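You operate a simulated robot arm through the tools that you are given. There is no shell and no other tool.

You run a simulated two-armed robot. Do the job below in one go: nothing can be reset, and whatever is moved stays where it is left.

JOB
Pick up the bottle marked "frame" from the top of the long bench with one hand, pass it to the other hand and put it on the low shelf of the long bench. Set down upright: bottle.

The check looks at the end state, three seconds after you hand in, the way a careful person would. Anything else that was tipped, shoved, dropped, spilled or broken makes it a failure.

ROBOT AND FRAMES
Two 7-joint arms with two-finger parallel grippers on one trunk, on a base that moves. Base frame: it is fixed to the floor where the robot stands at the start and does not move with it; the origin is under the middle of the robot, x ahead of it, y to its left, z up. Lengths are in mm, angles in degrees, forces in N, time in s.
The left shoulder is at the start at [110, 169, 1511], the right one opposite. With the tool pointing down near the work surface each hand reaches from about 440 to 740 mm from the robot's upright axis, wherever it stands, measured 20 degrees to its own side. Places, roughly: bottle [2750, 750, 1000]; low shelf of the long bench [2300, 1100, 200]. Payload 1.57 kg a hand.
The TCP of each hand is the grasp point between the finger pads, 30 mm short of the fingertips. In the tool frame z runs along the fingers and y along their closing line. The gripper opens to 80 mm. The fingers are 17 mm wide and 12 mm thick; the gripper's body (40 by 82 mm) begins 80 mm behind the TCP.
Orientation is that of the tool frame in the base frame, as a unit quaternion [x, y, z, w]. With the fingers straight down and closing along the base's y, the tool's x points along the base's -x, its y along +y and its z along -z.

CONTROLS
- The arms move only by the tool nudge_tool. It takes "left_rows", "right_rows" or both (then of equal length, played together; a hand with none holds still); each is a list of rows, each an object of numbers (a shift or turn left out is 0, a gripper value left out holds the last): "ax", "ay", "az": the turn, a rotation vector about the tool's x, y, z in rad; "tx", "ty", "tz": the shift along the tool's x, y, z in mm; "claw": the finger opening in mm, from 0 to 80. In form: [{"ax": .., "ay": .., "az": .., "tx": .., "ty": .., "tz": .., "claw": ..}, ...]. A call has 1 to 20 rows; each row shifts and turns the commanded pose from where the row before left it, along the tool's axes as they then stand. Rows are played at 5 a second. More than 50 mm and 8.6 degrees between two rows, or a gripper value outside its range, and nothing of the call is played. Where a pose cannot be reached the arm comes as near as it can. A force on the tool above 40 N (or 10 N above the force at the start of the call, whichever is more), or a blocked arm, ends the call early, and 0.2 s more pass. Each finger travels about 72 mm/s and halts on what it meets, pressing with about 24 N; the grip force reading is that of the motor and also rises with nothing between the fingers. The clock runs only during rows and for 0.2 s after the last one: add rows that do not move to give the fingers time. The reply holds the time, the measured pose of the TCP, the force on the tool along the base axes, the opening and the grip force, in the units named above and with some noise, with the torque about the TCP (base axes, N m) and any sound that the robot's microphone picked up.
- Cameras (640 x 400 px; columns grow to the right, rows downward): "scene" is now at [156.5, 5.4, 1703.4]; the picture's right is [0.06, -1.00, 0.00], its down [-0.74, -0.05, -0.67] and it looks along [0.67, 0.04, -0.74] (base axes); focal length 257 px, centre (320, 200). "left" rides on the left gripper at [72, 7, -122] in its tool frame; the picture's right is [-0.09, 1.00, 0.00], its down [-0.84, -0.08, -0.54] and it looks along [-0.54, -0.05, 0.84] (tool axes); focal length 238 px, centre (320, 200). "right" rides on the right gripper at [72, -6, -122] in its tool frame; the picture's right is [0.09, 1.00, 0.00], its down [-0.84, 0.08, -0.54] and it looks along [-0.54, 0.05, 0.84] (tool axes); focal length 238 px, centre (320, 200). There is no depth. A picture from a camera that has moved, and an enlarged one, comes with that camera's place and axes in the base frame and with its lens. The place of the scene camera against the robot may be out by one fixed shift of up to 12 mm in any direction.
- grab_frame(camera): a new picture of that camera. It takes no simulated time.
- lift_body(by): slides the trunk up (or, below 0, down) by that many mm; the arms and the scene camera ride with it, the base frame stays. It gives what a move gives, with no picture.
- base_move(legs): drives the robot by 1 to 6 legs, each [ahead, left, turn to the left] in mm, mm and degrees, along the robot's own axes; the way and the turn of a leg run together, so that a leg with both is an arc; at most 1500 mm and 180 degrees a leg. The arms and the cameras ride along, it lands a little off, and it stops where it bumps. It gives what a move gives.
- head_to(pan, tilt): turns the head with the scene camera to pan (to the left, within 86 degrees either way) and tilt (down, from -29 to 69), counted from straight ahead of the robot. It gives what a move gives.
- close_up(camera, box): a new picture of the part [left, top, right, bottom] of that camera's present view, enlarged. It takes no simulated time.
- hand_in(): hands the job in; it is judged then, once.

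Nothing tells you exact positions but the pictures and the camera data. Unless the task says otherwise, let go and move clear before handing in.

The tools are called after "Emit:" as a command line: name --argument value ..., lists and objects as JSON in quotes. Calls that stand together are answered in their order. nudge_tool: Moves the arms, as the interface text tells. Its arguments: {"type":"object","properties":{"left_rows":{"type":"array","items":{"type":"object","properties":{"ax":{"type":"number"},"ay":{"type":"number"},"az":{"type":"number"},"tx":{"type":"number"},"ty":{"type":"number"},"tz":{"type":"number"},"claw":{"type":"number"}}}},"right_rows":{"type":"array","items":{"type":"object","properties":{"ax":{"type":"number"},"ay":{"type":"number"},"az":{"type":"number"},"tx":{"type":"number"},"ty":{"type":"number"},"tz":{"type":"number"},"claw":{"type":"number"}}}}},"required":[]} The other tools are called the same way: lift_body (by) moves the trunk up or down; base_move (legs) drives the base; head_to (pan, tilt) turns the head that bears the scene camera; grab_frame (camera) takes a picture; close_up (camera, box) takes an enlarged picture of a part of a camera's view; hand_in () hands the job in.

At the start:

```text
clock: 0.0
left_tool_pos: [615.3, 334.0, 1223.1]
left_tcp_rot: [0.0, 1.0, 0.0, 0.0]
left_wrist_force: [-1.0, -0.4, 0.0]
left_wrist_torque: [-0.02, 0.01, 0.03]
left_finger_gap: 80.3
left_gripper_force: 0.1
right_tool_pos: [654.9, -276.8, 1195.9]
right_tcp_rot: [0.0, 1.0, 0.0, 0.0]
right_wrist_force: [0.3, -0.6, -0.5]
right_wrist_torque: [-0.01, -0.02, 0.01]
right_finger_gap: 79.9
right_gripper_force: 0.1
trunk travel left (down, up): [-825.0, 65.0]
robot x, y, heading: [-1.4, 2.0, 0.1]
head pan, tilt (commanded): [3.5, 47.9]
```

scene: 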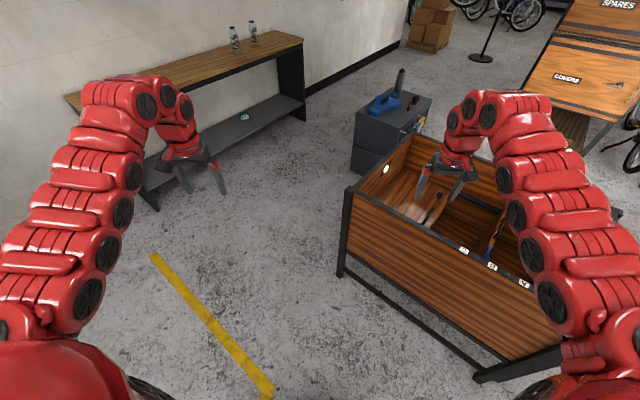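
right: 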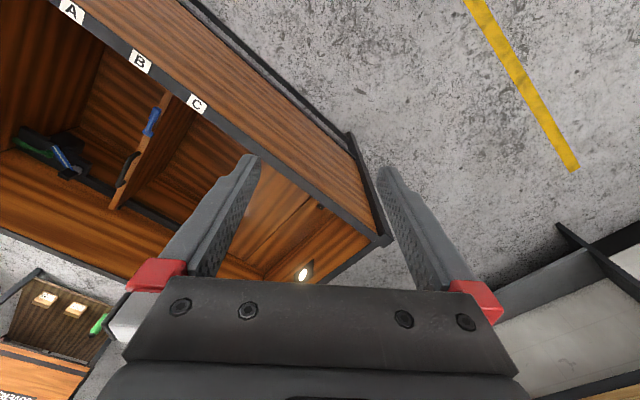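
left: 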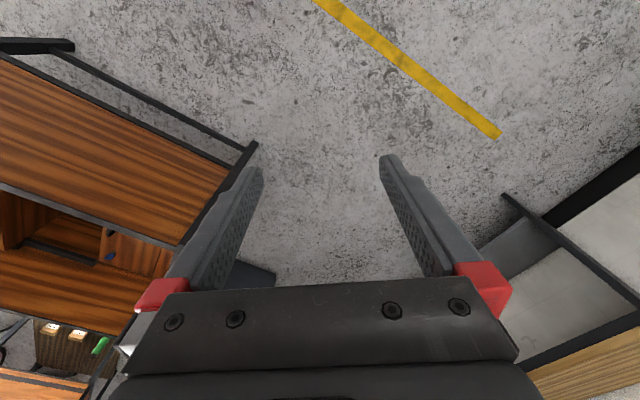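

I see the long bench against the wall at the left, with two bottles at its far end and a low shelf below. I'll look closer at the bench and the bottles before moving.

Emit:
close_up --camera "scene" --box '[200, 10, 320, 85]'

Emit:
close_up --camera "scene" --box '[60, 10, 320, 210]'

Emit:
head_to --pan 20 --tilt 25

Emit:
grab_frame --camera "scene"

```text
5.33 times, centred on (260, 48) of scene
camera zoom: at [156.5, 5.4, 1703.4], right [0.06, -1.0, 0.0], down [-0.74, -0.05, -0.67], along [0.67, 0.04, -0.74], focal length 1372 px, centre (640, 1013)
```

zoom: 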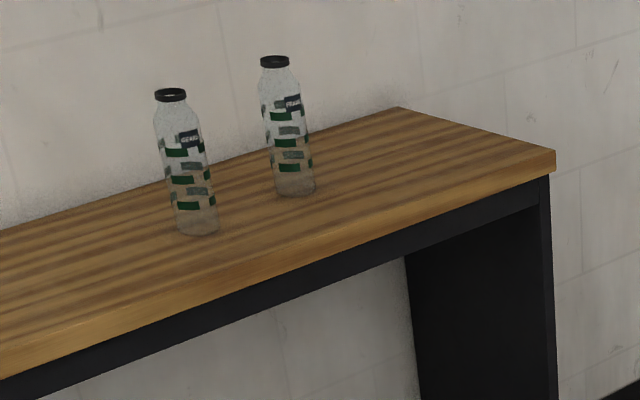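

```text
2.00 times, centred on (190, 110) of scene
camera zoom: at [156.5, 5.4, 1703.4], right [0.06, -1.0, 0.0], down [-0.74, -0.05, -0.67], along [0.67, 0.04, -0.74], focal length 515 px, centre (580, 380)
```

zoom: 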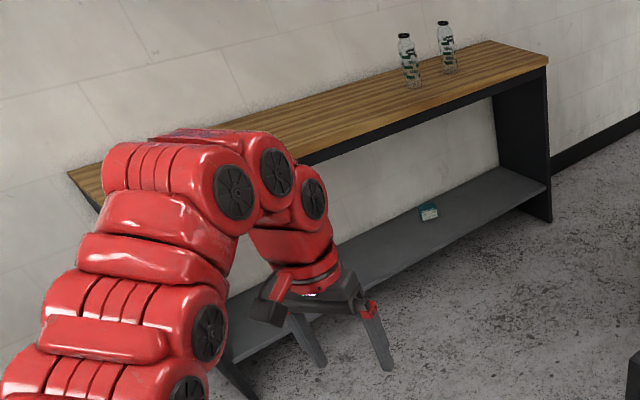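

```text
clock: 0.9
left_tool_pos: [615.4, 335.3, 1224.5]
left_tcp_rot: [0.0, 1.0, 0.0, -0.001]
left_wrist_force: [0.4, 0.4, -0.5]
left_wrist_torque: [0.02, 0.0, -0.03]
left_finger_gap: 80.0
left_gripper_force: 0.2
right_tool_pos: [654.6, -277.1, 1195.6]
right_tcp_rot: [0.0, 1.0, 0.0, 0.0]
right_wrist_force: [0.8, 0.0, -0.3]
right_wrist_torque: [0.02, 0.01, 0.01]
right_finger_gap: 80.0
right_gripper_force: 0.1
trunk travel left (down, up): [-825.0, 65.0]
robot x, y, heading: [-1.3, -1.4, 0.1]
head pan, tilt (commanded): [20.0, 25.0]
```

```text
taken
camera scene: at [164.3, 31.9, 1738.0], right [0.34, -0.94, 0.0], down [-0.4, -0.14, -0.91], along [0.85, 0.31, -0.42], focal length 257 px, centre (320, 200)
```

scene: 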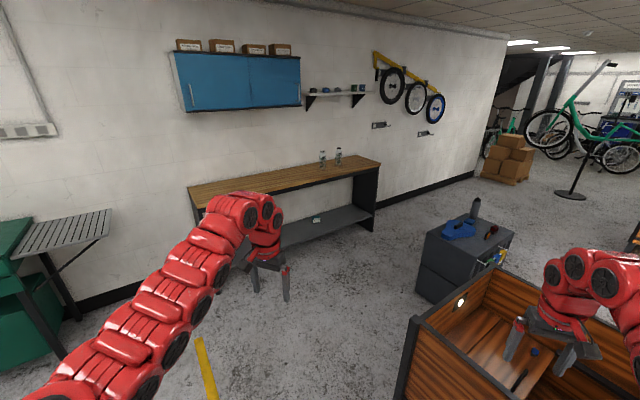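

Two labelled bottles stand near the far end of the bench. I'll zoom in to read the labels and measure the bench.

Emit:
close_up --camera "scene" --box '[310, 140, 350, 165]'

Emit:
close_up --camera "scene" --box '[180, 130, 400, 268]'

Emit:
close_up --camera "scene" --box '[270, 135, 390, 210]'

```text
16.00 times, centred on (330, 152) of scene
camera zoom: at [164.3, 31.9, 1738.0], right [0.34, -0.94, 0.0], down [-0.4, -0.14, -0.91], along [0.85, 0.31, -0.42], focal length 4117 px, centre (160, 960)
```

zoom: 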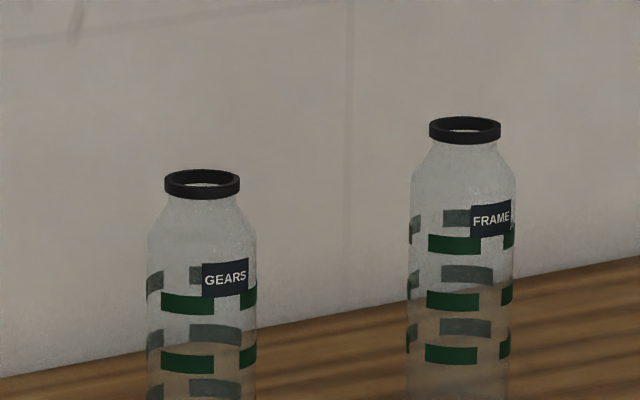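

```text
2.90 times, centred on (290, 199) of scene
camera zoom: at [164.3, 31.9, 1738.0], right [0.34, -0.94, 0.0], down [-0.4, -0.14, -0.91], along [0.85, 0.31, -0.42], focal length 746 px, centre (407, 203)
```

zoom: 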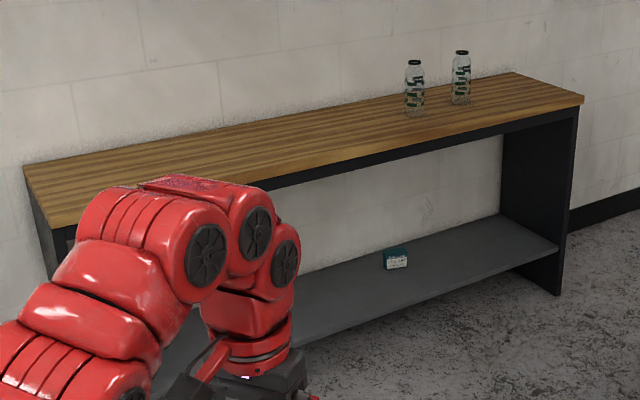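

```text
5.33 times, centred on (330, 172) of scene
camera zoom: at [164.3, 31.9, 1738.0], right [0.34, -0.94, 0.0], down [-0.4, -0.14, -0.91], along [0.85, 0.31, -0.42], focal length 1372 px, centre (267, 347)
```

zoom: 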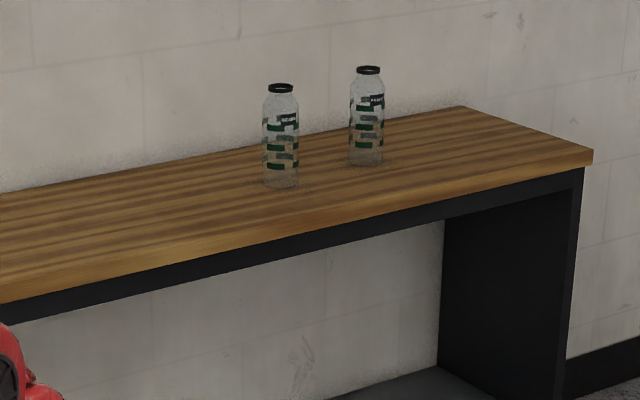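

The far bottle reads "FRAME" at about (2796, 772), and the near one reads "GEARS" about 240 mm to its left along the bench. The bench front faces me at roughly 55°, so I'll turn left and drive into the open corridor, keeping clear of the bin and the cabinet.

Emit:
base_move --legs '[[0, 0, 55], [1100, 0, 0], [0, -900, 0]]'

Emit:
head_to --pan -15 --tilt 40

Emit:
grab_frame --camera "scene"

```text
clock: 13.3
left_tool_pos: [1434.9, 1117.6, 1224.8]
left_tcp_rot: [-0.471, 0.882, 0.0, 0.0]
left_wrist_force: [-0.2, 0.0, -0.7]
left_wrist_torque: [0.0, -0.01, -0.04]
left_finger_gap: 79.7
left_gripper_force: 0.2
right_tool_pos: [1965.8, 808.2, 1196.8]
right_tcp_rot: [-0.471, 0.882, 0.0, 0.0]
right_wrist_force: [-0.7, 0.6, -0.2]
right_wrist_torque: [0.03, -0.01, 0.0]
right_finger_gap: 79.8
right_gripper_force: 0.0
trunk travel left (down, up): [-825.0, 65.0]
robot x, y, heading: [1367.2, 418.9, 56.3]
head pan, tilt (commanded): [20.0, 25.0]
```

```text
clock: 14.3
left_tool_pos: [1436.4, 1116.7, 1223.4]
left_tcp_rot: [-0.471, 0.882, 0.0, 0.0]
left_wrist_force: [0.2, 0.6, -0.3]
left_wrist_torque: [-0.01, -0.01, 0.0]
left_finger_gap: 80.0
left_gripper_force: 0.0
right_tool_pos: [1966.8, 809.8, 1196.2]
right_tcp_rot: [-0.471, 0.882, 0.0, 0.0]
right_wrist_force: [-0.3, 0.2, -1.0]
right_wrist_torque: [0.01, -0.01, -0.01]
right_finger_gap: 80.1
right_gripper_force: 0.1
trunk travel left (down, up): [-825.0, 65.0]
robot x, y, heading: [1370.9, 420.6, 56.6]
head pan, tilt (commanded): [-15.0, 40.0]
```

```text
taken
camera scene: at [1477.7, 542.4, 1714.8], right [0.66, -0.75, 0.0], down [-0.48, -0.42, -0.77], along [0.58, 0.51, -0.64], focal length 257 px, centre (320, 200)
```

scene: 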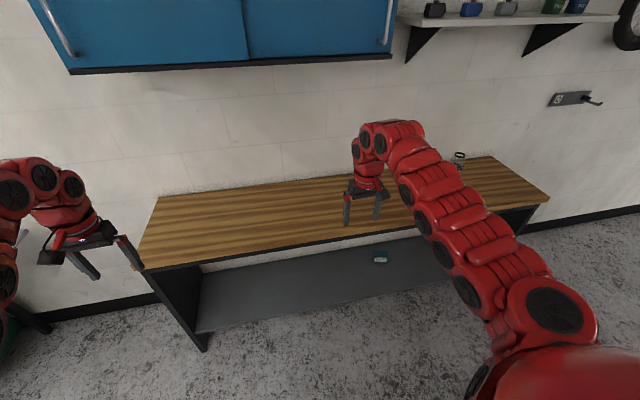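

The bench is now in full view ahead, with its left end near and both bottles hidden behind my right arm. I'll zoom in on the corners to fix the bench lines.

Emit:
close_up --camera "scene" --box '[120, 170, 280, 370]'

Emit:
close_up --camera "scene" --box '[400, 130, 560, 230]'

Emit:
close_up --camera "scene" --box '[300, 200, 460, 300]'

```text
2.00 times, centred on (200, 270) of scene
camera zoom: at [1477.7, 542.4, 1714.8], right [0.66, -0.75, 0.0], down [-0.48, -0.42, -0.77], along [0.58, 0.51, -0.64], focal length 515 px, centre (560, 60)
```

zoom: 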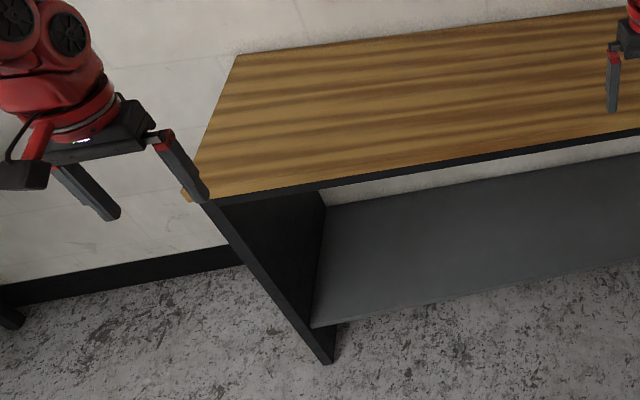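

```text
4.00 times, centred on (480, 180) of scene
camera zoom: at [1477.7, 542.4, 1714.8], right [0.66, -0.75, 0.0], down [-0.48, -0.42, -0.77], along [0.58, 0.51, -0.64], focal length 1029 px, centre (-320, 280)
```

zoom: 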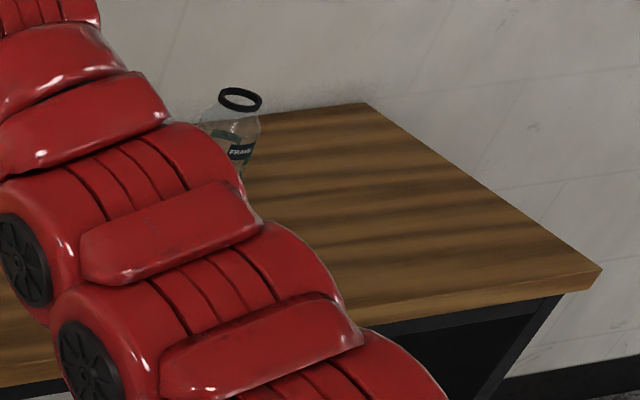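

```text
4.00 times, centred on (380, 250) of scene
camera zoom: at [1477.7, 542.4, 1714.8], right [0.66, -0.75, 0.0], down [-0.48, -0.42, -0.77], along [0.58, 0.51, -0.64], focal length 1029 px, centre (80, 0)
```

zoom: 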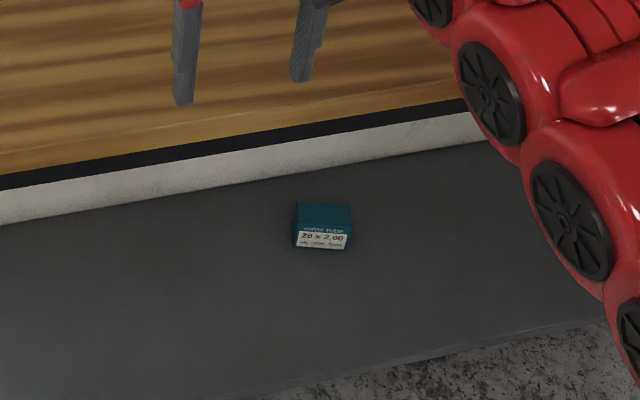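

The bench normal is at about 54° and its top is near z≈905. Before closing in I'll look down to see how wide my base is.

Emit:
head_to --pan 0 --tilt 69

Emit:
grab_frame --camera "scene"

Emit:
head_to --pan -80 --tilt 55

Emit:
grab_frame --camera "scene"

```text
clock: 15.3
left_tool_pos: [1435.1, 1117.3, 1224.2]
left_tcp_rot: [-0.471, 0.882, 0.0, 0.0]
left_wrist_force: [-0.9, 0.3, 0.0]
left_wrist_torque: [0.01, -0.01, -0.02]
left_finger_gap: 80.0
left_gripper_force: 0.1
right_tool_pos: [1966.8, 808.1, 1195.9]
right_tcp_rot: [-0.471, 0.882, -0.001, 0.001]
right_wrist_force: [0.4, -0.1, -0.5]
right_wrist_torque: [0.02, 0.01, -0.02]
right_finger_gap: 79.9
right_gripper_force: 0.0
trunk travel left (down, up): [-825.0, 65.0]
robot x, y, heading: [1370.8, 421.0, 56.4]
head pan, tilt (commanded): [0.0, 68.8]
```

```text
taken
camera scene: at [1445.3, 532.6, 1678.7], right [0.83, -0.56, 0.0], down [-0.52, -0.77, -0.36], along [0.2, 0.3, -0.93], focal length 257 px, centre (320, 200)
```

scene: 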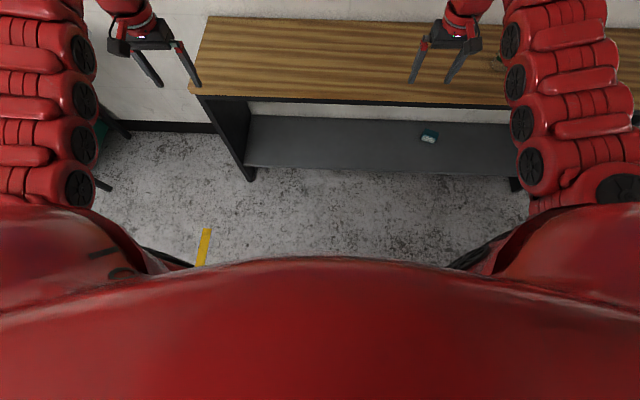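

```text
clock: 16.8
left_tool_pos: [1435.9, 1116.7, 1224.9]
left_tcp_rot: [-0.471, 0.882, 0.0, -0.001]
left_wrist_force: [0.5, 0.1, 0.3]
left_wrist_torque: [-0.04, -0.05, 0.0]
left_finger_gap: 80.0
left_gripper_force: 0.1
right_tool_pos: [1966.9, 810.3, 1195.7]
right_tcp_rot: [-0.471, 0.882, 0.0, 0.0]
right_wrist_force: [0.8, 0.4, 0.6]
right_wrist_torque: [0.04, 0.02, -0.03]
right_finger_gap: 80.2
right_gripper_force: 0.0
trunk travel left (down, up): [-825.0, 65.0]
robot x, y, heading: [1371.0, 415.4, 56.2]
head pan, tilt (commanded): [-80.0, 55.0]
```

```text
taken
camera scene: at [1480.0, 457.2, 1694.1], right [-0.4, -0.92, 0.0], down [-0.75, 0.33, -0.57], along [0.52, -0.23, -0.82], focal length 257 px, centre (320, 200)
```

scene: 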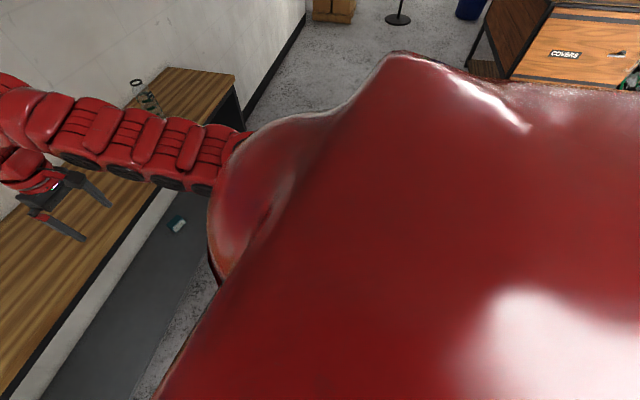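

My chest hides the base, so I'll assume about 350 mm radius and keep margins. I'll raise the trunk a little so the hands clear the bottle tops, then drive in diagonally so nothing passes over the GEARS bottle.

Emit:
lift_body --by 60

Emit:
base_move --legs '[[250, 0, -2.4], [0, -400, 0]]'

Emit:
head_to --pan -10 --tilt 45

Emit:
grab_frame --camera "scene"

Emit:
grab_frame --camera "right"

Emit:
grab_frame --camera "left"

```text
clock: 17.8
left_tool_pos: [1437.2, 1116.5, 1283.8]
left_tcp_rot: [-0.471, 0.882, 0.0, 0.0]
left_wrist_force: [-1.0, 0.2, 0.3]
left_wrist_torque: [0.0, -0.02, -0.03]
left_finger_gap: 80.1
left_gripper_force: 0.1
right_tool_pos: [1966.8, 810.2, 1256.1]
right_tcp_rot: [-0.471, 0.882, 0.0, 0.0]
right_wrist_force: [0.4, -0.4, -0.4]
right_wrist_torque: [0.01, 0.02, -0.01]
right_finger_gap: 80.1
right_gripper_force: 0.1
trunk travel left (down, up): [-885.0, 5.0]
robot x, y, heading: [1371.5, 416.7, 56.4]
head pan, tilt (commanded): [-80.0, 55.0]
```

```text
clock: 21.7
left_tool_pos: [1925.5, 1083.3, 1283.5]
left_tcp_rot: [-0.456, 0.89, -0.001, 0.0]
left_wrist_force: [-0.1, -0.9, 0.9]
left_wrist_torque: [0.0, -0.03, 0.02]
left_finger_gap: 80.2
left_gripper_force: 0.0
right_tool_pos: [2445.0, 759.3, 1256.1]
right_tcp_rot: [-0.456, 0.89, -0.001, 0.0]
right_wrist_force: [-0.7, 0.7, 0.5]
right_wrist_torque: [0.02, -0.02, -0.01]
right_finger_gap: 80.0
right_gripper_force: 0.0
trunk travel left (down, up): [-885.0, 5.0]
robot x, y, heading: [1839.9, 388.2, 54.3]
head pan, tilt (commanded): [-80.0, 55.0]
```

```text
clock: 23.1
left_tool_pos: [1925.8, 1081.6, 1283.5]
left_tcp_rot: [-0.457, 0.889, 0.0, 0.001]
left_wrist_force: [-0.1, -0.2, -0.4]
left_wrist_torque: [-0.01, 0.04, 0.01]
left_finger_gap: 80.3
left_gripper_force: 0.1
right_tool_pos: [2446.2, 757.9, 1256.9]
right_tcp_rot: [-0.457, 0.89, 0.0, 0.001]
right_wrist_force: [0.3, 0.1, 0.4]
right_wrist_torque: [-0.04, -0.01, -0.02]
right_finger_gap: 79.8
right_gripper_force: 0.1
trunk travel left (down, up): [-885.0, 5.0]
robot x, y, heading: [1839.8, 390.8, 54.4]
head pan, tilt (commanded): [-10.0, 45.0]
```

```text
taken
camera scene: at [1941.5, 509.6, 1767.5], right [0.7, -0.72, 0.0], down [-0.51, -0.49, -0.71], along [0.51, 0.49, -0.71], focal length 257 px, centre (320, 200)
```

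scene: 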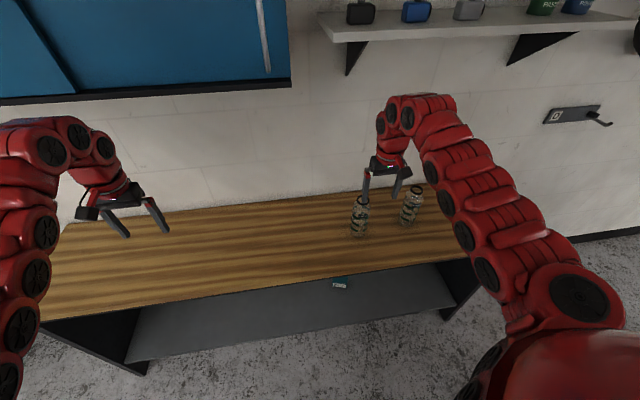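

```text
taken
camera right: at [2409.0, 695.2, 1378.2], right [-0.86, 0.51, 0.0], down [0.43, 0.72, 0.54], along [0.27, 0.47, -0.84], focal length 238 px, centre (320, 200)
```

right: 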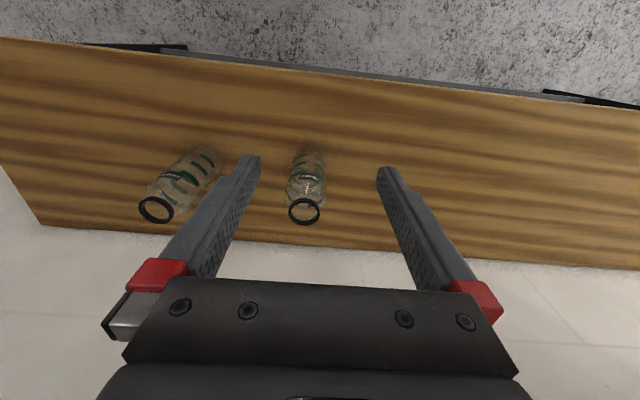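

```text
taken
camera left: at [1878.1, 1027.9, 1406.4], right [-0.76, 0.66, 0.0], down [0.55, 0.64, 0.54], along [0.35, 0.41, -0.84], focal length 238 px, centre (320, 200)
```

left: 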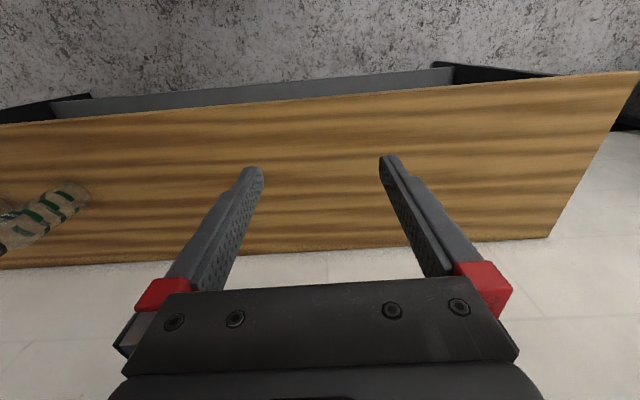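

The right wrist camera shows both bottles (the left one in its upside-down view is FRAME). I'll zoom in to triangulate FRAME precisely.

Emit:
close_up --camera "right" --box '[120, 130, 248, 240]'

Emit:
close_up --camera "scene" --box '[340, 170, 440, 245]'

Emit:
close_up --camera "scene" --box '[280, 170, 500, 310]'

```text
3.64 times, centred on (184, 185) of right
camera zoom: at [2409.0, 695.2, 1378.2], right [-0.86, 0.51, 0.0], down [0.43, 0.72, 0.54], along [0.27, 0.47, -0.84], focal length 867 px, centre (814, 254)
```

zoom: 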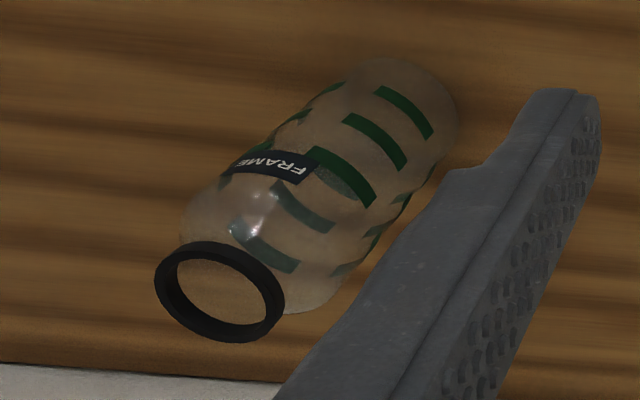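

```text
5.33 times, centred on (390, 208) of scene
camera zoom: at [1941.5, 509.6, 1767.5], right [0.7, -0.72, 0.0], down [-0.51, -0.49, -0.71], along [0.51, 0.49, -0.71], focal length 1372 px, centre (-53, 160)
```

zoom: 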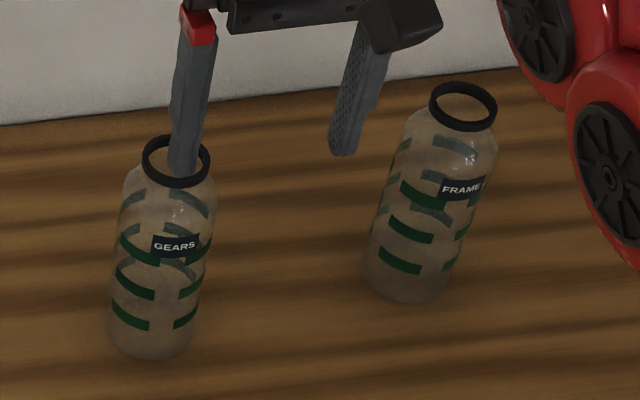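

```text
2.86 times, centred on (390, 240) of scene
camera zoom: at [1941.5, 509.6, 1767.5], right [0.7, -0.72, 0.0], down [-0.51, -0.49, -0.71], along [0.51, 0.49, -0.71], focal length 735 px, centre (120, 86)
```

zoom: 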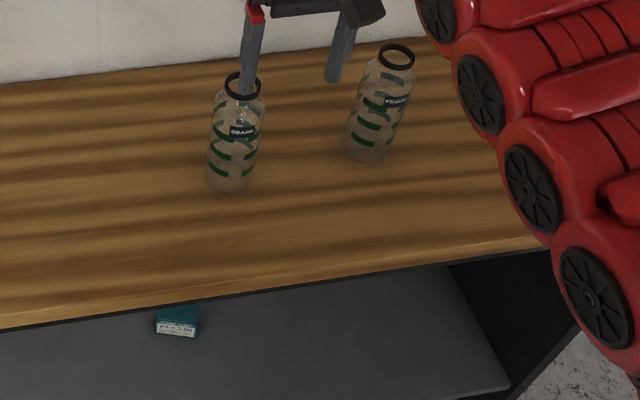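

FRAME stands at about (2722, 751), with its top near z≈1095, a ring about 52 mm wide and a body about 73 mm. The blue wall cabinet overhangs to the left, so I'll first pull the left hand back, then drive in.

Emit:
nudge_tool --left_rows '[{"tx": 30}, {"tx": 30}, {"tx": 30}, {"tx": 30}, {"tx": 30}, {}]'

Emit:
base_move --legs '[[147, -267, 0]]'

Emit:
head_to --pan -15 --tilt 50

Emit:
grab_frame --camera "scene"

Emit:
grab_frame --camera "right"

```text
clock: 24.5
left_tool_pos: [1890.4, 1072.0, 1303.1]
left_tcp_rot: [-0.456, 0.89, -0.002, 0.0]
left_wrist_force: [0.3, -0.5, 0.3]
left_wrist_torque: [0.01, -0.01, 0.0]
left_finger_gap: 79.7
left_gripper_force: 0.0
left hand out of reach, approached as far as the arm can: row 1, 2, 3, 4, 5
right_tool_pos: [2445.9, 758.3, 1256.0]
right_tcp_rot: [-0.455, 0.89, 0.0, 0.0]
right_wrist_force: [-0.1, 0.3, -0.7]
right_wrist_torque: [0.0, 0.0, 0.03]
right_finger_gap: 80.1
right_gripper_force: 0.1
trunk travel left (down, up): [-885.0, 5.0]
robot x, y, heading: [1836.7, 385.2, 54.2]
head pan, tilt (commanded): [-10.0, 45.0]
```

```text
clock: 26.6
left_tool_pos: [2196.7, 1035.9, 1302.6]
left_tcp_rot: [-0.455, 0.891, -0.001, 0.0]
left_wrist_force: [-0.6, 0.4, 0.8]
left_wrist_torque: [-0.02, 0.0, 0.0]
left_finger_gap: 80.0
left_gripper_force: 0.1
right_tool_pos: [2751.7, 717.2, 1257.5]
right_tcp_rot: [-0.454, 0.891, -0.001, 0.001]
right_wrist_force: [-0.2, 0.6, 0.3]
right_wrist_torque: [0.0, 0.0, 0.01]
right_finger_gap: 79.9
right_gripper_force: 0.0
trunk travel left (down, up): [-885.0, 5.0]
robot x, y, heading: [2146.0, 354.1, 54.0]
head pan, tilt (commanded): [-10.0, 45.0]
```

```text
clock: 27.3
left_tool_pos: [2198.7, 1035.9, 1303.4]
left_tcp_rot: [-0.454, 0.891, -0.002, 0.0]
left_wrist_force: [-0.5, -0.4, 0.0]
left_wrist_torque: [-0.01, 0.02, 0.01]
left_finger_gap: 80.0
left_gripper_force: 0.1
right_tool_pos: [2752.2, 719.1, 1256.2]
right_tcp_rot: [-0.455, 0.891, 0.0, 0.0]
right_wrist_force: [0.2, -0.2, -0.2]
right_wrist_torque: [0.02, 0.01, 0.02]
right_finger_gap: 80.2
right_gripper_force: 0.1
trunk travel left (down, up): [-885.0, 5.0]
robot x, y, heading: [2141.4, 352.7, 54.0]
head pan, tilt (commanded): [-15.0, 50.0]
```

```text
taken
camera scene: at [2248.1, 464.7, 1760.6], right [0.63, -0.78, 0.0], down [-0.6, -0.48, -0.64], along [0.5, 0.4, -0.77], focal length 257 px, centre (320, 200)
```

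scene: 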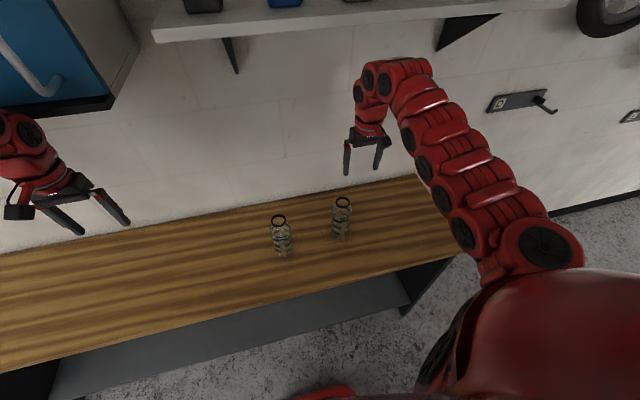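

```text
taken
camera right: at [2715.2, 655.7, 1378.2], right [-0.86, 0.51, 0.0], down [0.43, 0.72, 0.54], along [0.28, 0.47, -0.84], focal length 238 px, centre (320, 200)
```

right: 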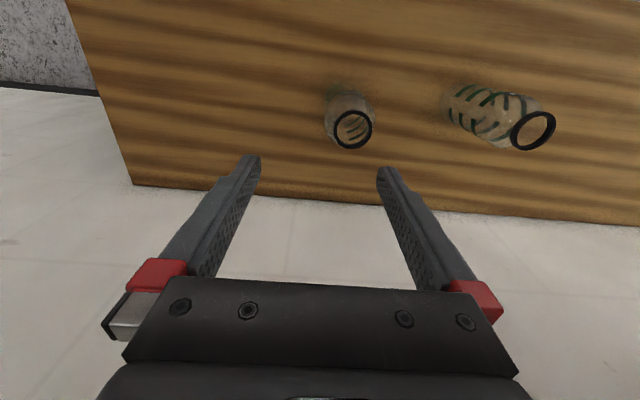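

FRAME is now almost under the right hand: about 7 mm further ahead and 39 mm to the left of the right TCP. I'll zoom with the right camera to refine that.

Emit:
close_up --camera "right" --box '[290, 65, 418, 165]'

Emit:
close_up --camera "scene" --box '[260, 180, 380, 270]'

```text
4.00 times, centred on (354, 115) of right
camera zoom: at [2715.2, 655.7, 1378.2], right [-0.86, 0.51, 0.0], down [0.43, 0.72, 0.54], along [0.28, 0.47, -0.84], focal length 953 px, centre (184, 540)
```

zoom: 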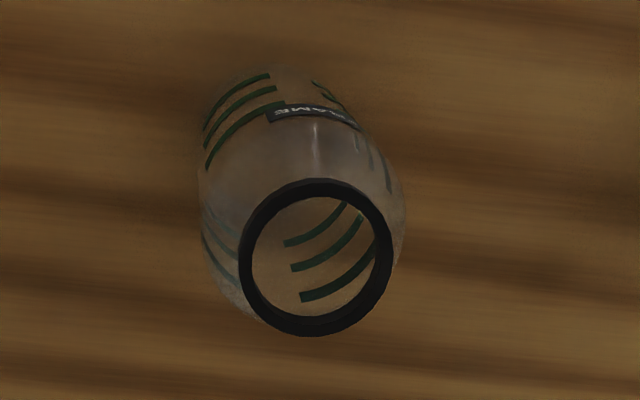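

```text
4.44 times, centred on (320, 225) of scene
camera zoom: at [2248.1, 464.7, 1760.6], right [0.63, -0.78, 0.0], down [-0.6, -0.48, -0.64], along [0.5, 0.4, -0.77], focal length 1144 px, centre (320, 89)
```

zoom: 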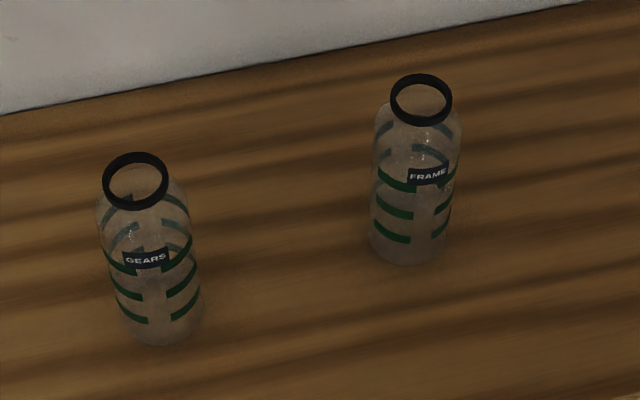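

The ring centre is about 8 mm ahead and 41 mm left of the right TCP. I'll shift the right hand over it at this height, then lower the trunk part of the way and check.

Emit:
nudge_tool --right_rows '[{"ty": 14, "tx": -3}, {"ty": 14, "tx": -3}, {"ty": 13, "tx": -2}, {}, {}]'

Emit:
grab_frame --camera "right"

Emit:
lift_body --by -90

Emit:
grab_frame --camera "right"

Emit:
grab_frame --camera "scene"

```text
clock: 28.5
left_tool_pos: [2198.3, 1035.0, 1303.4]
left_tcp_rot: [-0.454, 0.891, -0.002, 0.0]
left_wrist_force: [-0.1, 0.1, -0.3]
left_wrist_torque: [-0.02, 0.0, 0.01]
left_finger_gap: 80.0
left_gripper_force: 0.1
right_tool_pos: [2724.2, 748.9, 1257.1]
right_tcp_rot: [-0.454, 0.891, 0.001, 0.0]
right_wrist_force: [0.5, 0.2, -0.2]
right_wrist_torque: [0.02, 0.0, 0.02]
right_finger_gap: 79.8
right_gripper_force: 0.1
trunk travel left (down, up): [-885.0, 5.0]
robot x, y, heading: [2143.9, 350.7, 53.8]
head pan, tilt (commanded): [-15.0, 50.0]
```

```text
taken
camera right: at [2686.6, 686.2, 1378.3], right [-0.86, 0.51, 0.0], down [0.43, 0.72, 0.54], along [0.28, 0.47, -0.84], focal length 238 px, centre (320, 200)
```

right: 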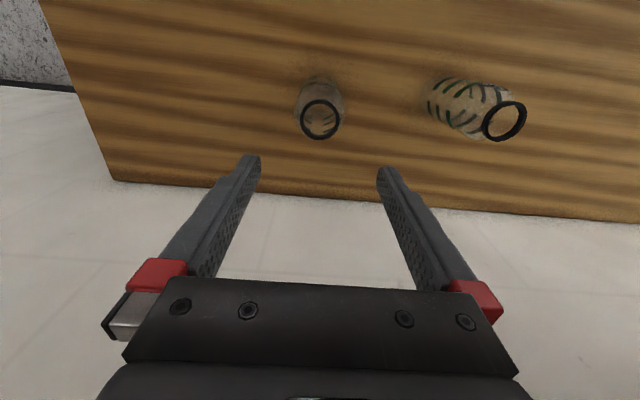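

```text
clock: 29.7
left_tool_pos: [2198.4, 1035.4, 1214.3]
left_tcp_rot: [-0.453, 0.891, -0.001, 0.0]
left_wrist_force: [0.5, 0.4, 0.6]
left_wrist_torque: [0.0, 0.01, 0.01]
left_finger_gap: 79.8
left_gripper_force: 0.1
right_tool_pos: [2724.2, 749.3, 1166.3]
right_tcp_rot: [-0.454, 0.891, 0.0, 0.0]
right_wrist_force: [0.0, 0.1, -0.1]
right_wrist_torque: [0.0, -0.01, -0.01]
right_finger_gap: 79.9
right_gripper_force: 0.0
trunk travel left (down, up): [-795.0, 95.0]
robot x, y, heading: [2144.7, 352.4, 54.1]
head pan, tilt (commanded): [-15.0, 50.0]
```

```text
taken
camera right: at [2686.5, 686.1, 1288.4], right [-0.86, 0.51, 0.0], down [0.43, 0.72, 0.54], along [0.28, 0.47, -0.84], focal length 238 px, centre (320, 200)
```

right: 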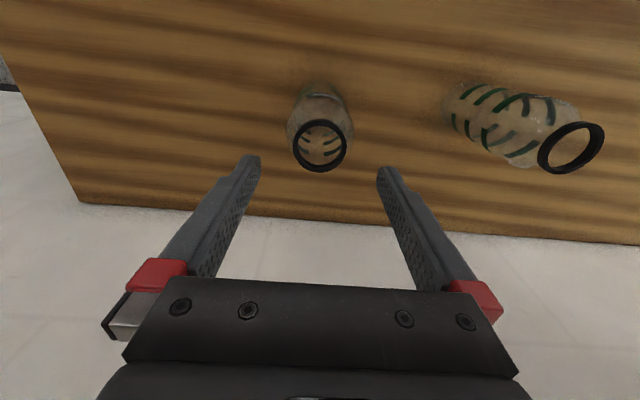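

```text
taken
camera scene: at [2248.1, 464.5, 1670.6], right [0.63, -0.78, 0.0], down [-0.6, -0.48, -0.64], along [0.5, 0.4, -0.77], focal length 257 px, centre (320, 200)
```

scene: 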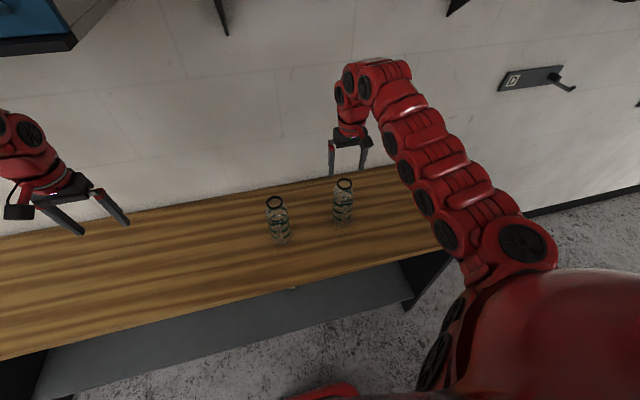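

By triangulation the ring top is at z≈1097, within about 2 mm of the TCP axis. I'll zoom in to confirm before going lower.

Emit:
close_up --camera "right" --box '[256, 80, 384, 180]'

Emit:
close_up --camera "scene" --box '[300, 120, 400, 240]'

```text
4.00 times, centred on (320, 130) of right
camera zoom: at [2686.5, 686.1, 1288.4], right [-0.86, 0.51, 0.0], down [0.43, 0.72, 0.54], along [0.28, 0.47, -0.84], focal length 953 px, centre (320, 480)
```

zoom: 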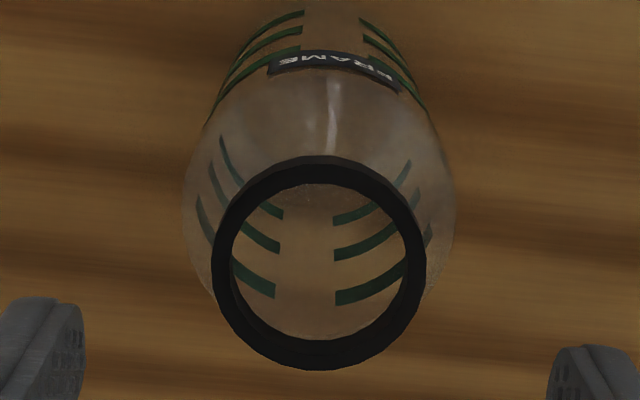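

```text
3.33 times, centred on (350, 180) of scene
camera zoom: at [2248.1, 464.5, 1670.6], right [0.63, -0.78, 0.0], down [-0.6, -0.48, -0.64], along [0.5, 0.4, -0.77], focal length 858 px, centre (220, 267)
```

zoom: 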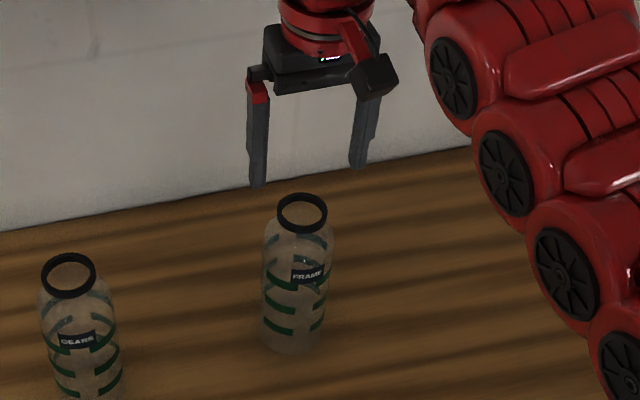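

The bottle is centred between the fingers to within a couple of millimetres. I'll lower the hand 40 mm so the tips come level with the ring, then check again.

Emit:
nudge_tool --right_rows '[{"tz": 10, "tx": 1}, {"tz": 10, "tx": 1}, {"tz": 10}, {"tz": 10}, {}, {}]'

Emit:
close_up --camera "right" --box '[224, 80, 416, 230]'

Emit:
close_up --camera "scene" --box '[300, 120, 400, 240]'

```text
clock: 31.1
left_tool_pos: [2199.7, 1035.3, 1212.9]
left_tcp_rot: [-0.454, 0.891, -0.002, 0.0]
left_wrist_force: [0.0, 0.5, -0.1]
left_wrist_torque: [0.03, -0.02, -0.02]
left_finger_gap: 80.1
left_gripper_force: 0.2
right_tool_pos: [2722.4, 747.0, 1125.8]
right_tcp_rot: [-0.454, 0.891, -0.001, -0.001]
right_wrist_force: [-0.1, -1.2, 1.0]
right_wrist_torque: [-0.05, -0.01, 0.01]
right_finger_gap: 80.1
right_gripper_force: 0.0
trunk travel left (down, up): [-795.0, 95.0]
robot x, y, heading: [2143.7, 351.0, 53.7]
head pan, tilt (commanded): [-15.0, 50.0]
```

```text
2.67 times, centred on (320, 155) of right
camera zoom: at [2685.0, 684.8, 1248.2], right [-0.86, 0.51, 0.0], down [0.43, 0.72, 0.54], along [0.28, 0.47, -0.84], focal length 636 px, centre (320, 320)
```

zoom: 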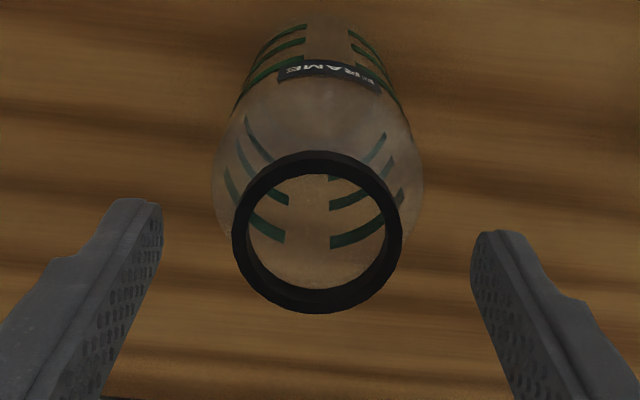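

```text
3.33 times, centred on (350, 180) of scene
camera zoom: at [2248.2, 464.7, 1670.6], right [0.63, -0.78, 0.0], down [-0.6, -0.48, -0.64], along [0.5, 0.4, -0.77], focal length 858 px, centre (220, 267)
```

zoom: 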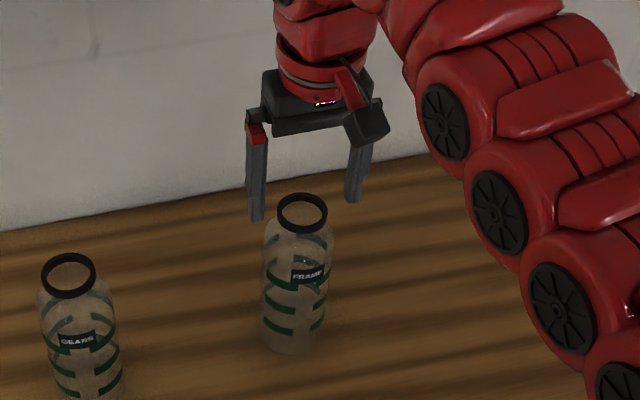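

The fingertips are level with the ring top at about z≈1095, and the ring is centred. I'll go down 11 mm and close gently on the ring.

Emit:
nudge_tool --right_rows '[{"tz": 6}, {"tz": 5}, {}, {}]'

Emit:
close_up --camera "right" --box '[224, 80, 416, 230]'

Emit:
close_up --camera "scene" --box '[310, 150, 390, 230]'

```text
clock: 32.1
left_tool_pos: [2198.6, 1035.9, 1214.1]
left_tcp_rot: [-0.453, 0.891, -0.001, 0.0]
left_wrist_force: [0.0, 0.1, 0.1]
left_wrist_torque: [0.02, 0.0, -0.02]
left_finger_gap: 80.0
left_gripper_force: 0.0
right_tool_pos: [2722.8, 746.0, 1114.5]
right_tcp_rot: [-0.454, 0.891, 0.0, 0.0]
right_wrist_force: [0.3, 0.0, -0.5]
right_wrist_torque: [-0.03, 0.0, -0.02]
right_finger_gap: 79.8
right_gripper_force: 0.1
trunk travel left (down, up): [-795.0, 95.0]
robot x, y, heading: [2140.9, 350.5, 54.0]
head pan, tilt (commanded): [-15.0, 50.0]
```

```text
2.67 times, centred on (320, 155) of right
camera zoom: at [2685.2, 683.8, 1237.0], right [-0.86, 0.51, 0.0], down [0.43, 0.72, 0.54], along [0.28, 0.47, -0.84], focal length 636 px, centre (320, 320)
```

zoom: 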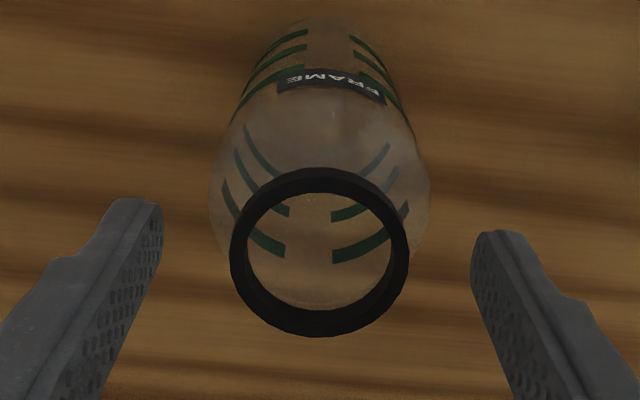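

```text
5.00 times, centred on (350, 190) of scene
camera zoom: at [2248.2, 464.7, 1670.6], right [0.63, -0.78, 0.0], down [-0.6, -0.48, -0.64], along [0.5, 0.4, -0.77], focal length 1287 px, centre (170, 250)
```

zoom: 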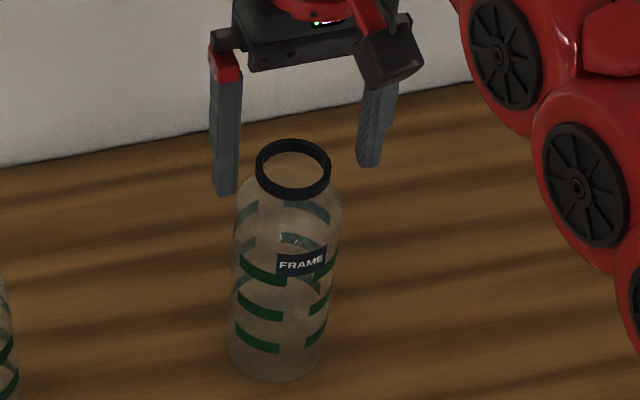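

The tips now sit about 10 mm below the ring top on both sides. I'm closing the right hand.

Emit:
nudge_tool --right_rows '[{"claw": 56}, {"claw": 50}, {"claw": 44}, {"claw": 40}, {"claw": 40}, {"claw": 40}]'

Emit:
close_up --camera "right" --box '[224, 80, 416, 230]'

Emit:
close_up --camera "scene" --box '[310, 150, 390, 230]'

```text
clock: 33.5
left_tool_pos: [2198.9, 1035.3, 1214.2]
left_tcp_rot: [-0.454, 0.891, -0.001, 0.0]
left_wrist_force: [-0.2, -0.9, -0.3]
left_wrist_torque: [-0.05, -0.02, 0.05]
left_finger_gap: 79.8
left_gripper_force: 0.1
right_tool_pos: [2721.7, 746.2, 1114.7]
right_tcp_rot: [-0.454, 0.891, 0.0, 0.0]
right_wrist_force: [-0.2, -0.6, 0.4]
right_wrist_torque: [0.02, -0.02, -0.04]
right_finger_gap: 42.3
right_gripper_force: 23.7
trunk travel left (down, up): [-795.0, 95.0]
robot x, y, heading: [2141.0, 350.5, 53.8]
head pan, tilt (commanded): [-15.0, 50.0]
```

```text
2.67 times, centred on (320, 155) of right
camera zoom: at [2685.2, 683.9, 1237.0], right [-0.86, 0.51, 0.0], down [0.43, 0.72, 0.54], along [0.28, 0.47, -0.84], focal length 636 px, centre (320, 320)
```

zoom: 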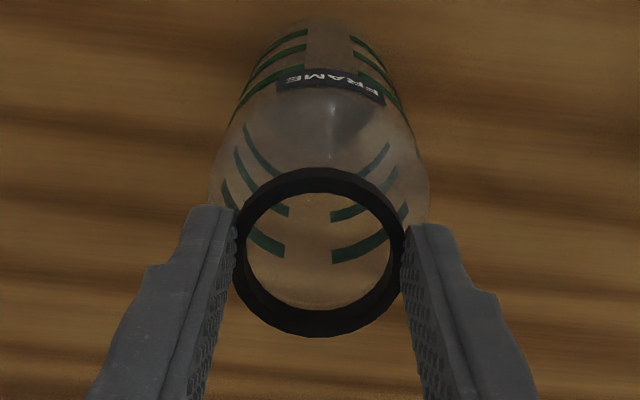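

```text
5.00 times, centred on (350, 190) of scene
camera zoom: at [2248.3, 464.7, 1670.5], right [0.63, -0.78, 0.0], down [-0.6, -0.48, -0.64], along [0.5, 0.4, -0.77], focal length 1287 px, centre (170, 250)
```

zoom: 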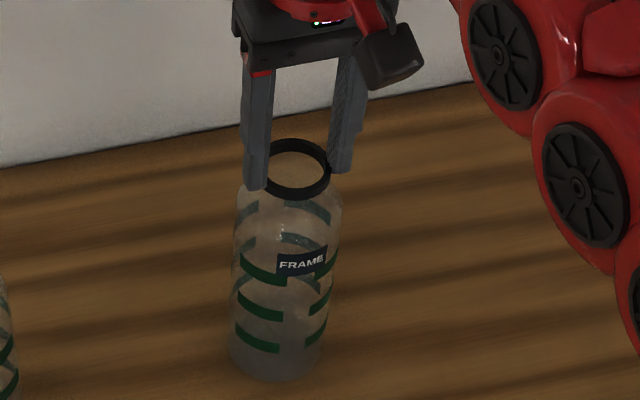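

The grip reads 42.3 mm at 23.7 N on the ring, so it is held. I'll lift slowly and check that the bottle comes with the hand.

Emit:
nudge_tool --right_rows '[{"tz": -5}, {"tz": -5}, {"tz": -10}, {"tz": -10}, {"tz": -10}, {"tz": -10}, {}, {}]'

Emit:
grab_frame --camera "right"

Emit:
close_up --camera "scene" --box '[260, 120, 420, 240]'

```text
clock: 35.3
left_tool_pos: [2198.4, 1034.6, 1213.2]
left_tcp_rot: [-0.454, 0.891, -0.001, -0.001]
left_wrist_force: [-0.7, -0.4, -0.4]
left_wrist_torque: [-0.02, 0.0, -0.02]
left_finger_gap: 80.0
left_gripper_force: 0.0
right_tool_pos: [2722.8, 748.0, 1165.7]
right_tcp_rot: [-0.454, 0.891, 0.001, 0.0]
right_wrist_force: [0.3, -0.2, -1.4]
right_wrist_torque: [0.0, -0.03, 0.02]
right_finger_gap: 42.0
right_gripper_force: 23.8
trunk travel left (down, up): [-795.0, 95.0]
robot x, y, heading: [2142.0, 350.3, 54.0]
head pan, tilt (commanded): [-15.0, 50.0]
```

```text
taken
camera right: at [2685.0, 684.9, 1286.9], right [-0.86, 0.51, 0.0], down [0.43, 0.72, 0.54], along [0.28, 0.47, -0.84], focal length 238 px, centre (320, 200)
```

right: 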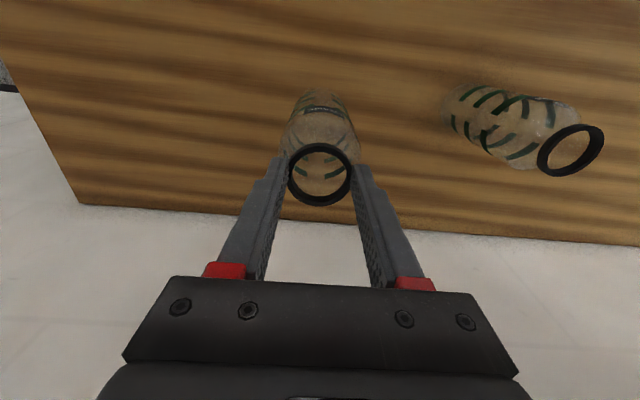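

```text
3.33 times, centred on (340, 180) of scene
camera zoom: at [2248.3, 464.7, 1670.5], right [0.63, -0.78, 0.0], down [-0.6, -0.48, -0.64], along [0.5, 0.4, -0.77], focal length 858 px, centre (253, 267)
```

zoom: 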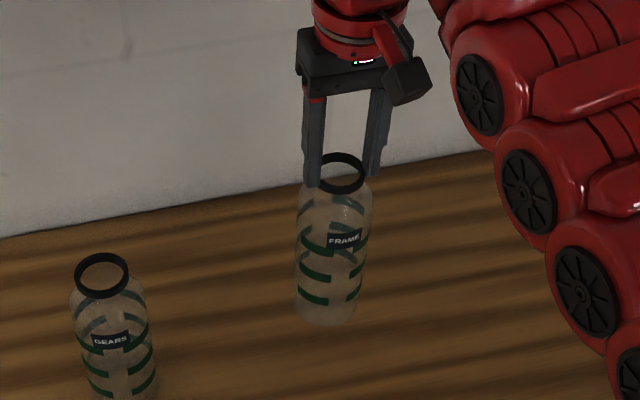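

FRAME hangs upright in the right hand, 50 mm off the bench. I'll raise it a bit more, back straight off past the GEARS bottle, strafe left and back into open space for the hand-over.

Emit:
nudge_tool --right_rows '[{"tz": -10}, {"tz": -15}, {"tz": -15}, {"tz": -10}, {}]'

Emit:
base_move --legs '[[-150, 0, 0], [0, 350, 0], [-150, 0, 0]]'

Emit:
head_to --pan 0 --tilt 45

Emit:
grab_frame --camera "scene"

Emit:
grab_frame --camera "right"

```text
clock: 36.5
left_tool_pos: [2198.4, 1035.5, 1212.6]
left_tcp_rot: [-0.454, 0.891, -0.001, 0.0]
left_wrist_force: [-0.5, -0.2, 0.1]
left_wrist_torque: [-0.01, 0.01, -0.02]
left_finger_gap: 79.9
left_gripper_force: 0.0
right_tool_pos: [2722.7, 747.0, 1216.6]
right_tcp_rot: [-0.453, 0.891, 0.0, -0.001]
right_wrist_force: [-0.7, -0.6, 0.0]
right_wrist_torque: [-0.03, 0.0, 0.0]
right_finger_gap: 42.3
right_gripper_force: 24.1
trunk travel left (down, up): [-795.0, 95.0]
robot x, y, heading: [2145.3, 353.9, 54.1]
head pan, tilt (commanded): [-15.0, 50.0]
```

```text
clock: 40.7
left_tool_pos: [1742.2, 1003.7, 1213.1]
left_tcp_rot: [-0.455, 0.891, -0.001, -0.001]
left_wrist_force: [0.2, -0.1, -1.2]
left_wrist_torque: [0.01, -0.04, 0.0]
left_finger_gap: 79.9
left_gripper_force: 0.1
right_tool_pos: [2267.2, 716.1, 1216.0]
right_tcp_rot: [-0.455, 0.891, 0.0, -0.002]
right_wrist_force: [-0.2, -0.8, -0.4]
right_wrist_torque: [0.01, 0.04, -0.01]
right_finger_gap: 41.6
right_gripper_force: 24.2
trunk travel left (down, up): [-795.0, 95.0]
robot x, y, heading: [1686.7, 313.7, 54.2]
head pan, tilt (commanded): [-15.0, 50.0]
```

```text
clock: 41.5
left_tool_pos: [1740.0, 1001.0, 1212.9]
left_tcp_rot: [-0.455, 0.89, -0.001, -0.001]
left_wrist_force: [-0.3, 0.1, 1.4]
left_wrist_torque: [0.02, 0.01, 0.01]
left_finger_gap: 79.9
left_gripper_force: 0.1
right_tool_pos: [2264.1, 714.5, 1216.5]
right_tcp_rot: [-0.455, 0.891, 0.001, 0.0]
right_wrist_force: [0.4, -0.1, -0.7]
right_wrist_torque: [0.01, 0.06, 0.01]
right_finger_gap: 41.8
right_gripper_force: 23.7
trunk travel left (down, up): [-795.0, 95.0]
robot x, y, heading: [1687.2, 316.0, 54.2]
head pan, tilt (commanded): [0.0, 45.0]
```

```text
taken
camera scene: at [1778.6, 447.3, 1677.6], right [0.81, -0.59, 0.0], down [-0.41, -0.57, -0.71], along [0.42, 0.57, -0.71], focal length 257 px, centre (320, 200)
```

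scene: 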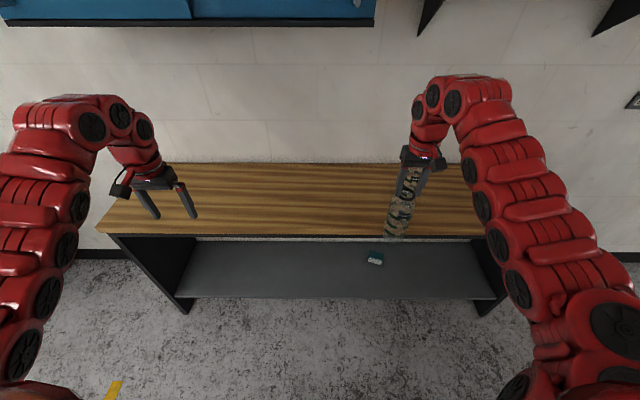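

```text
taken
camera right: at [2227.1, 651.9, 1338.8], right [-0.86, 0.51, 0.0], down [0.43, 0.72, 0.54], along [0.28, 0.47, -0.84], focal length 238 px, centre (320, 200)
```

right: 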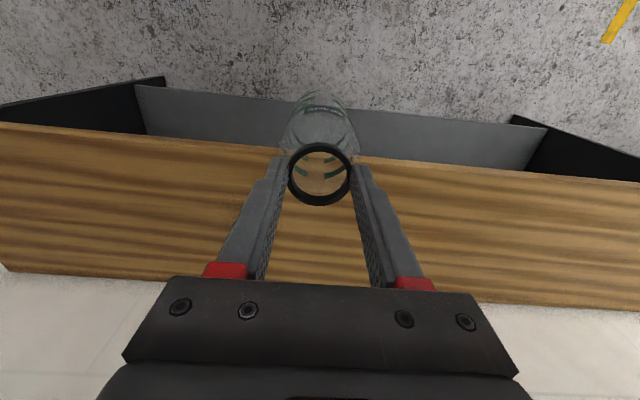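

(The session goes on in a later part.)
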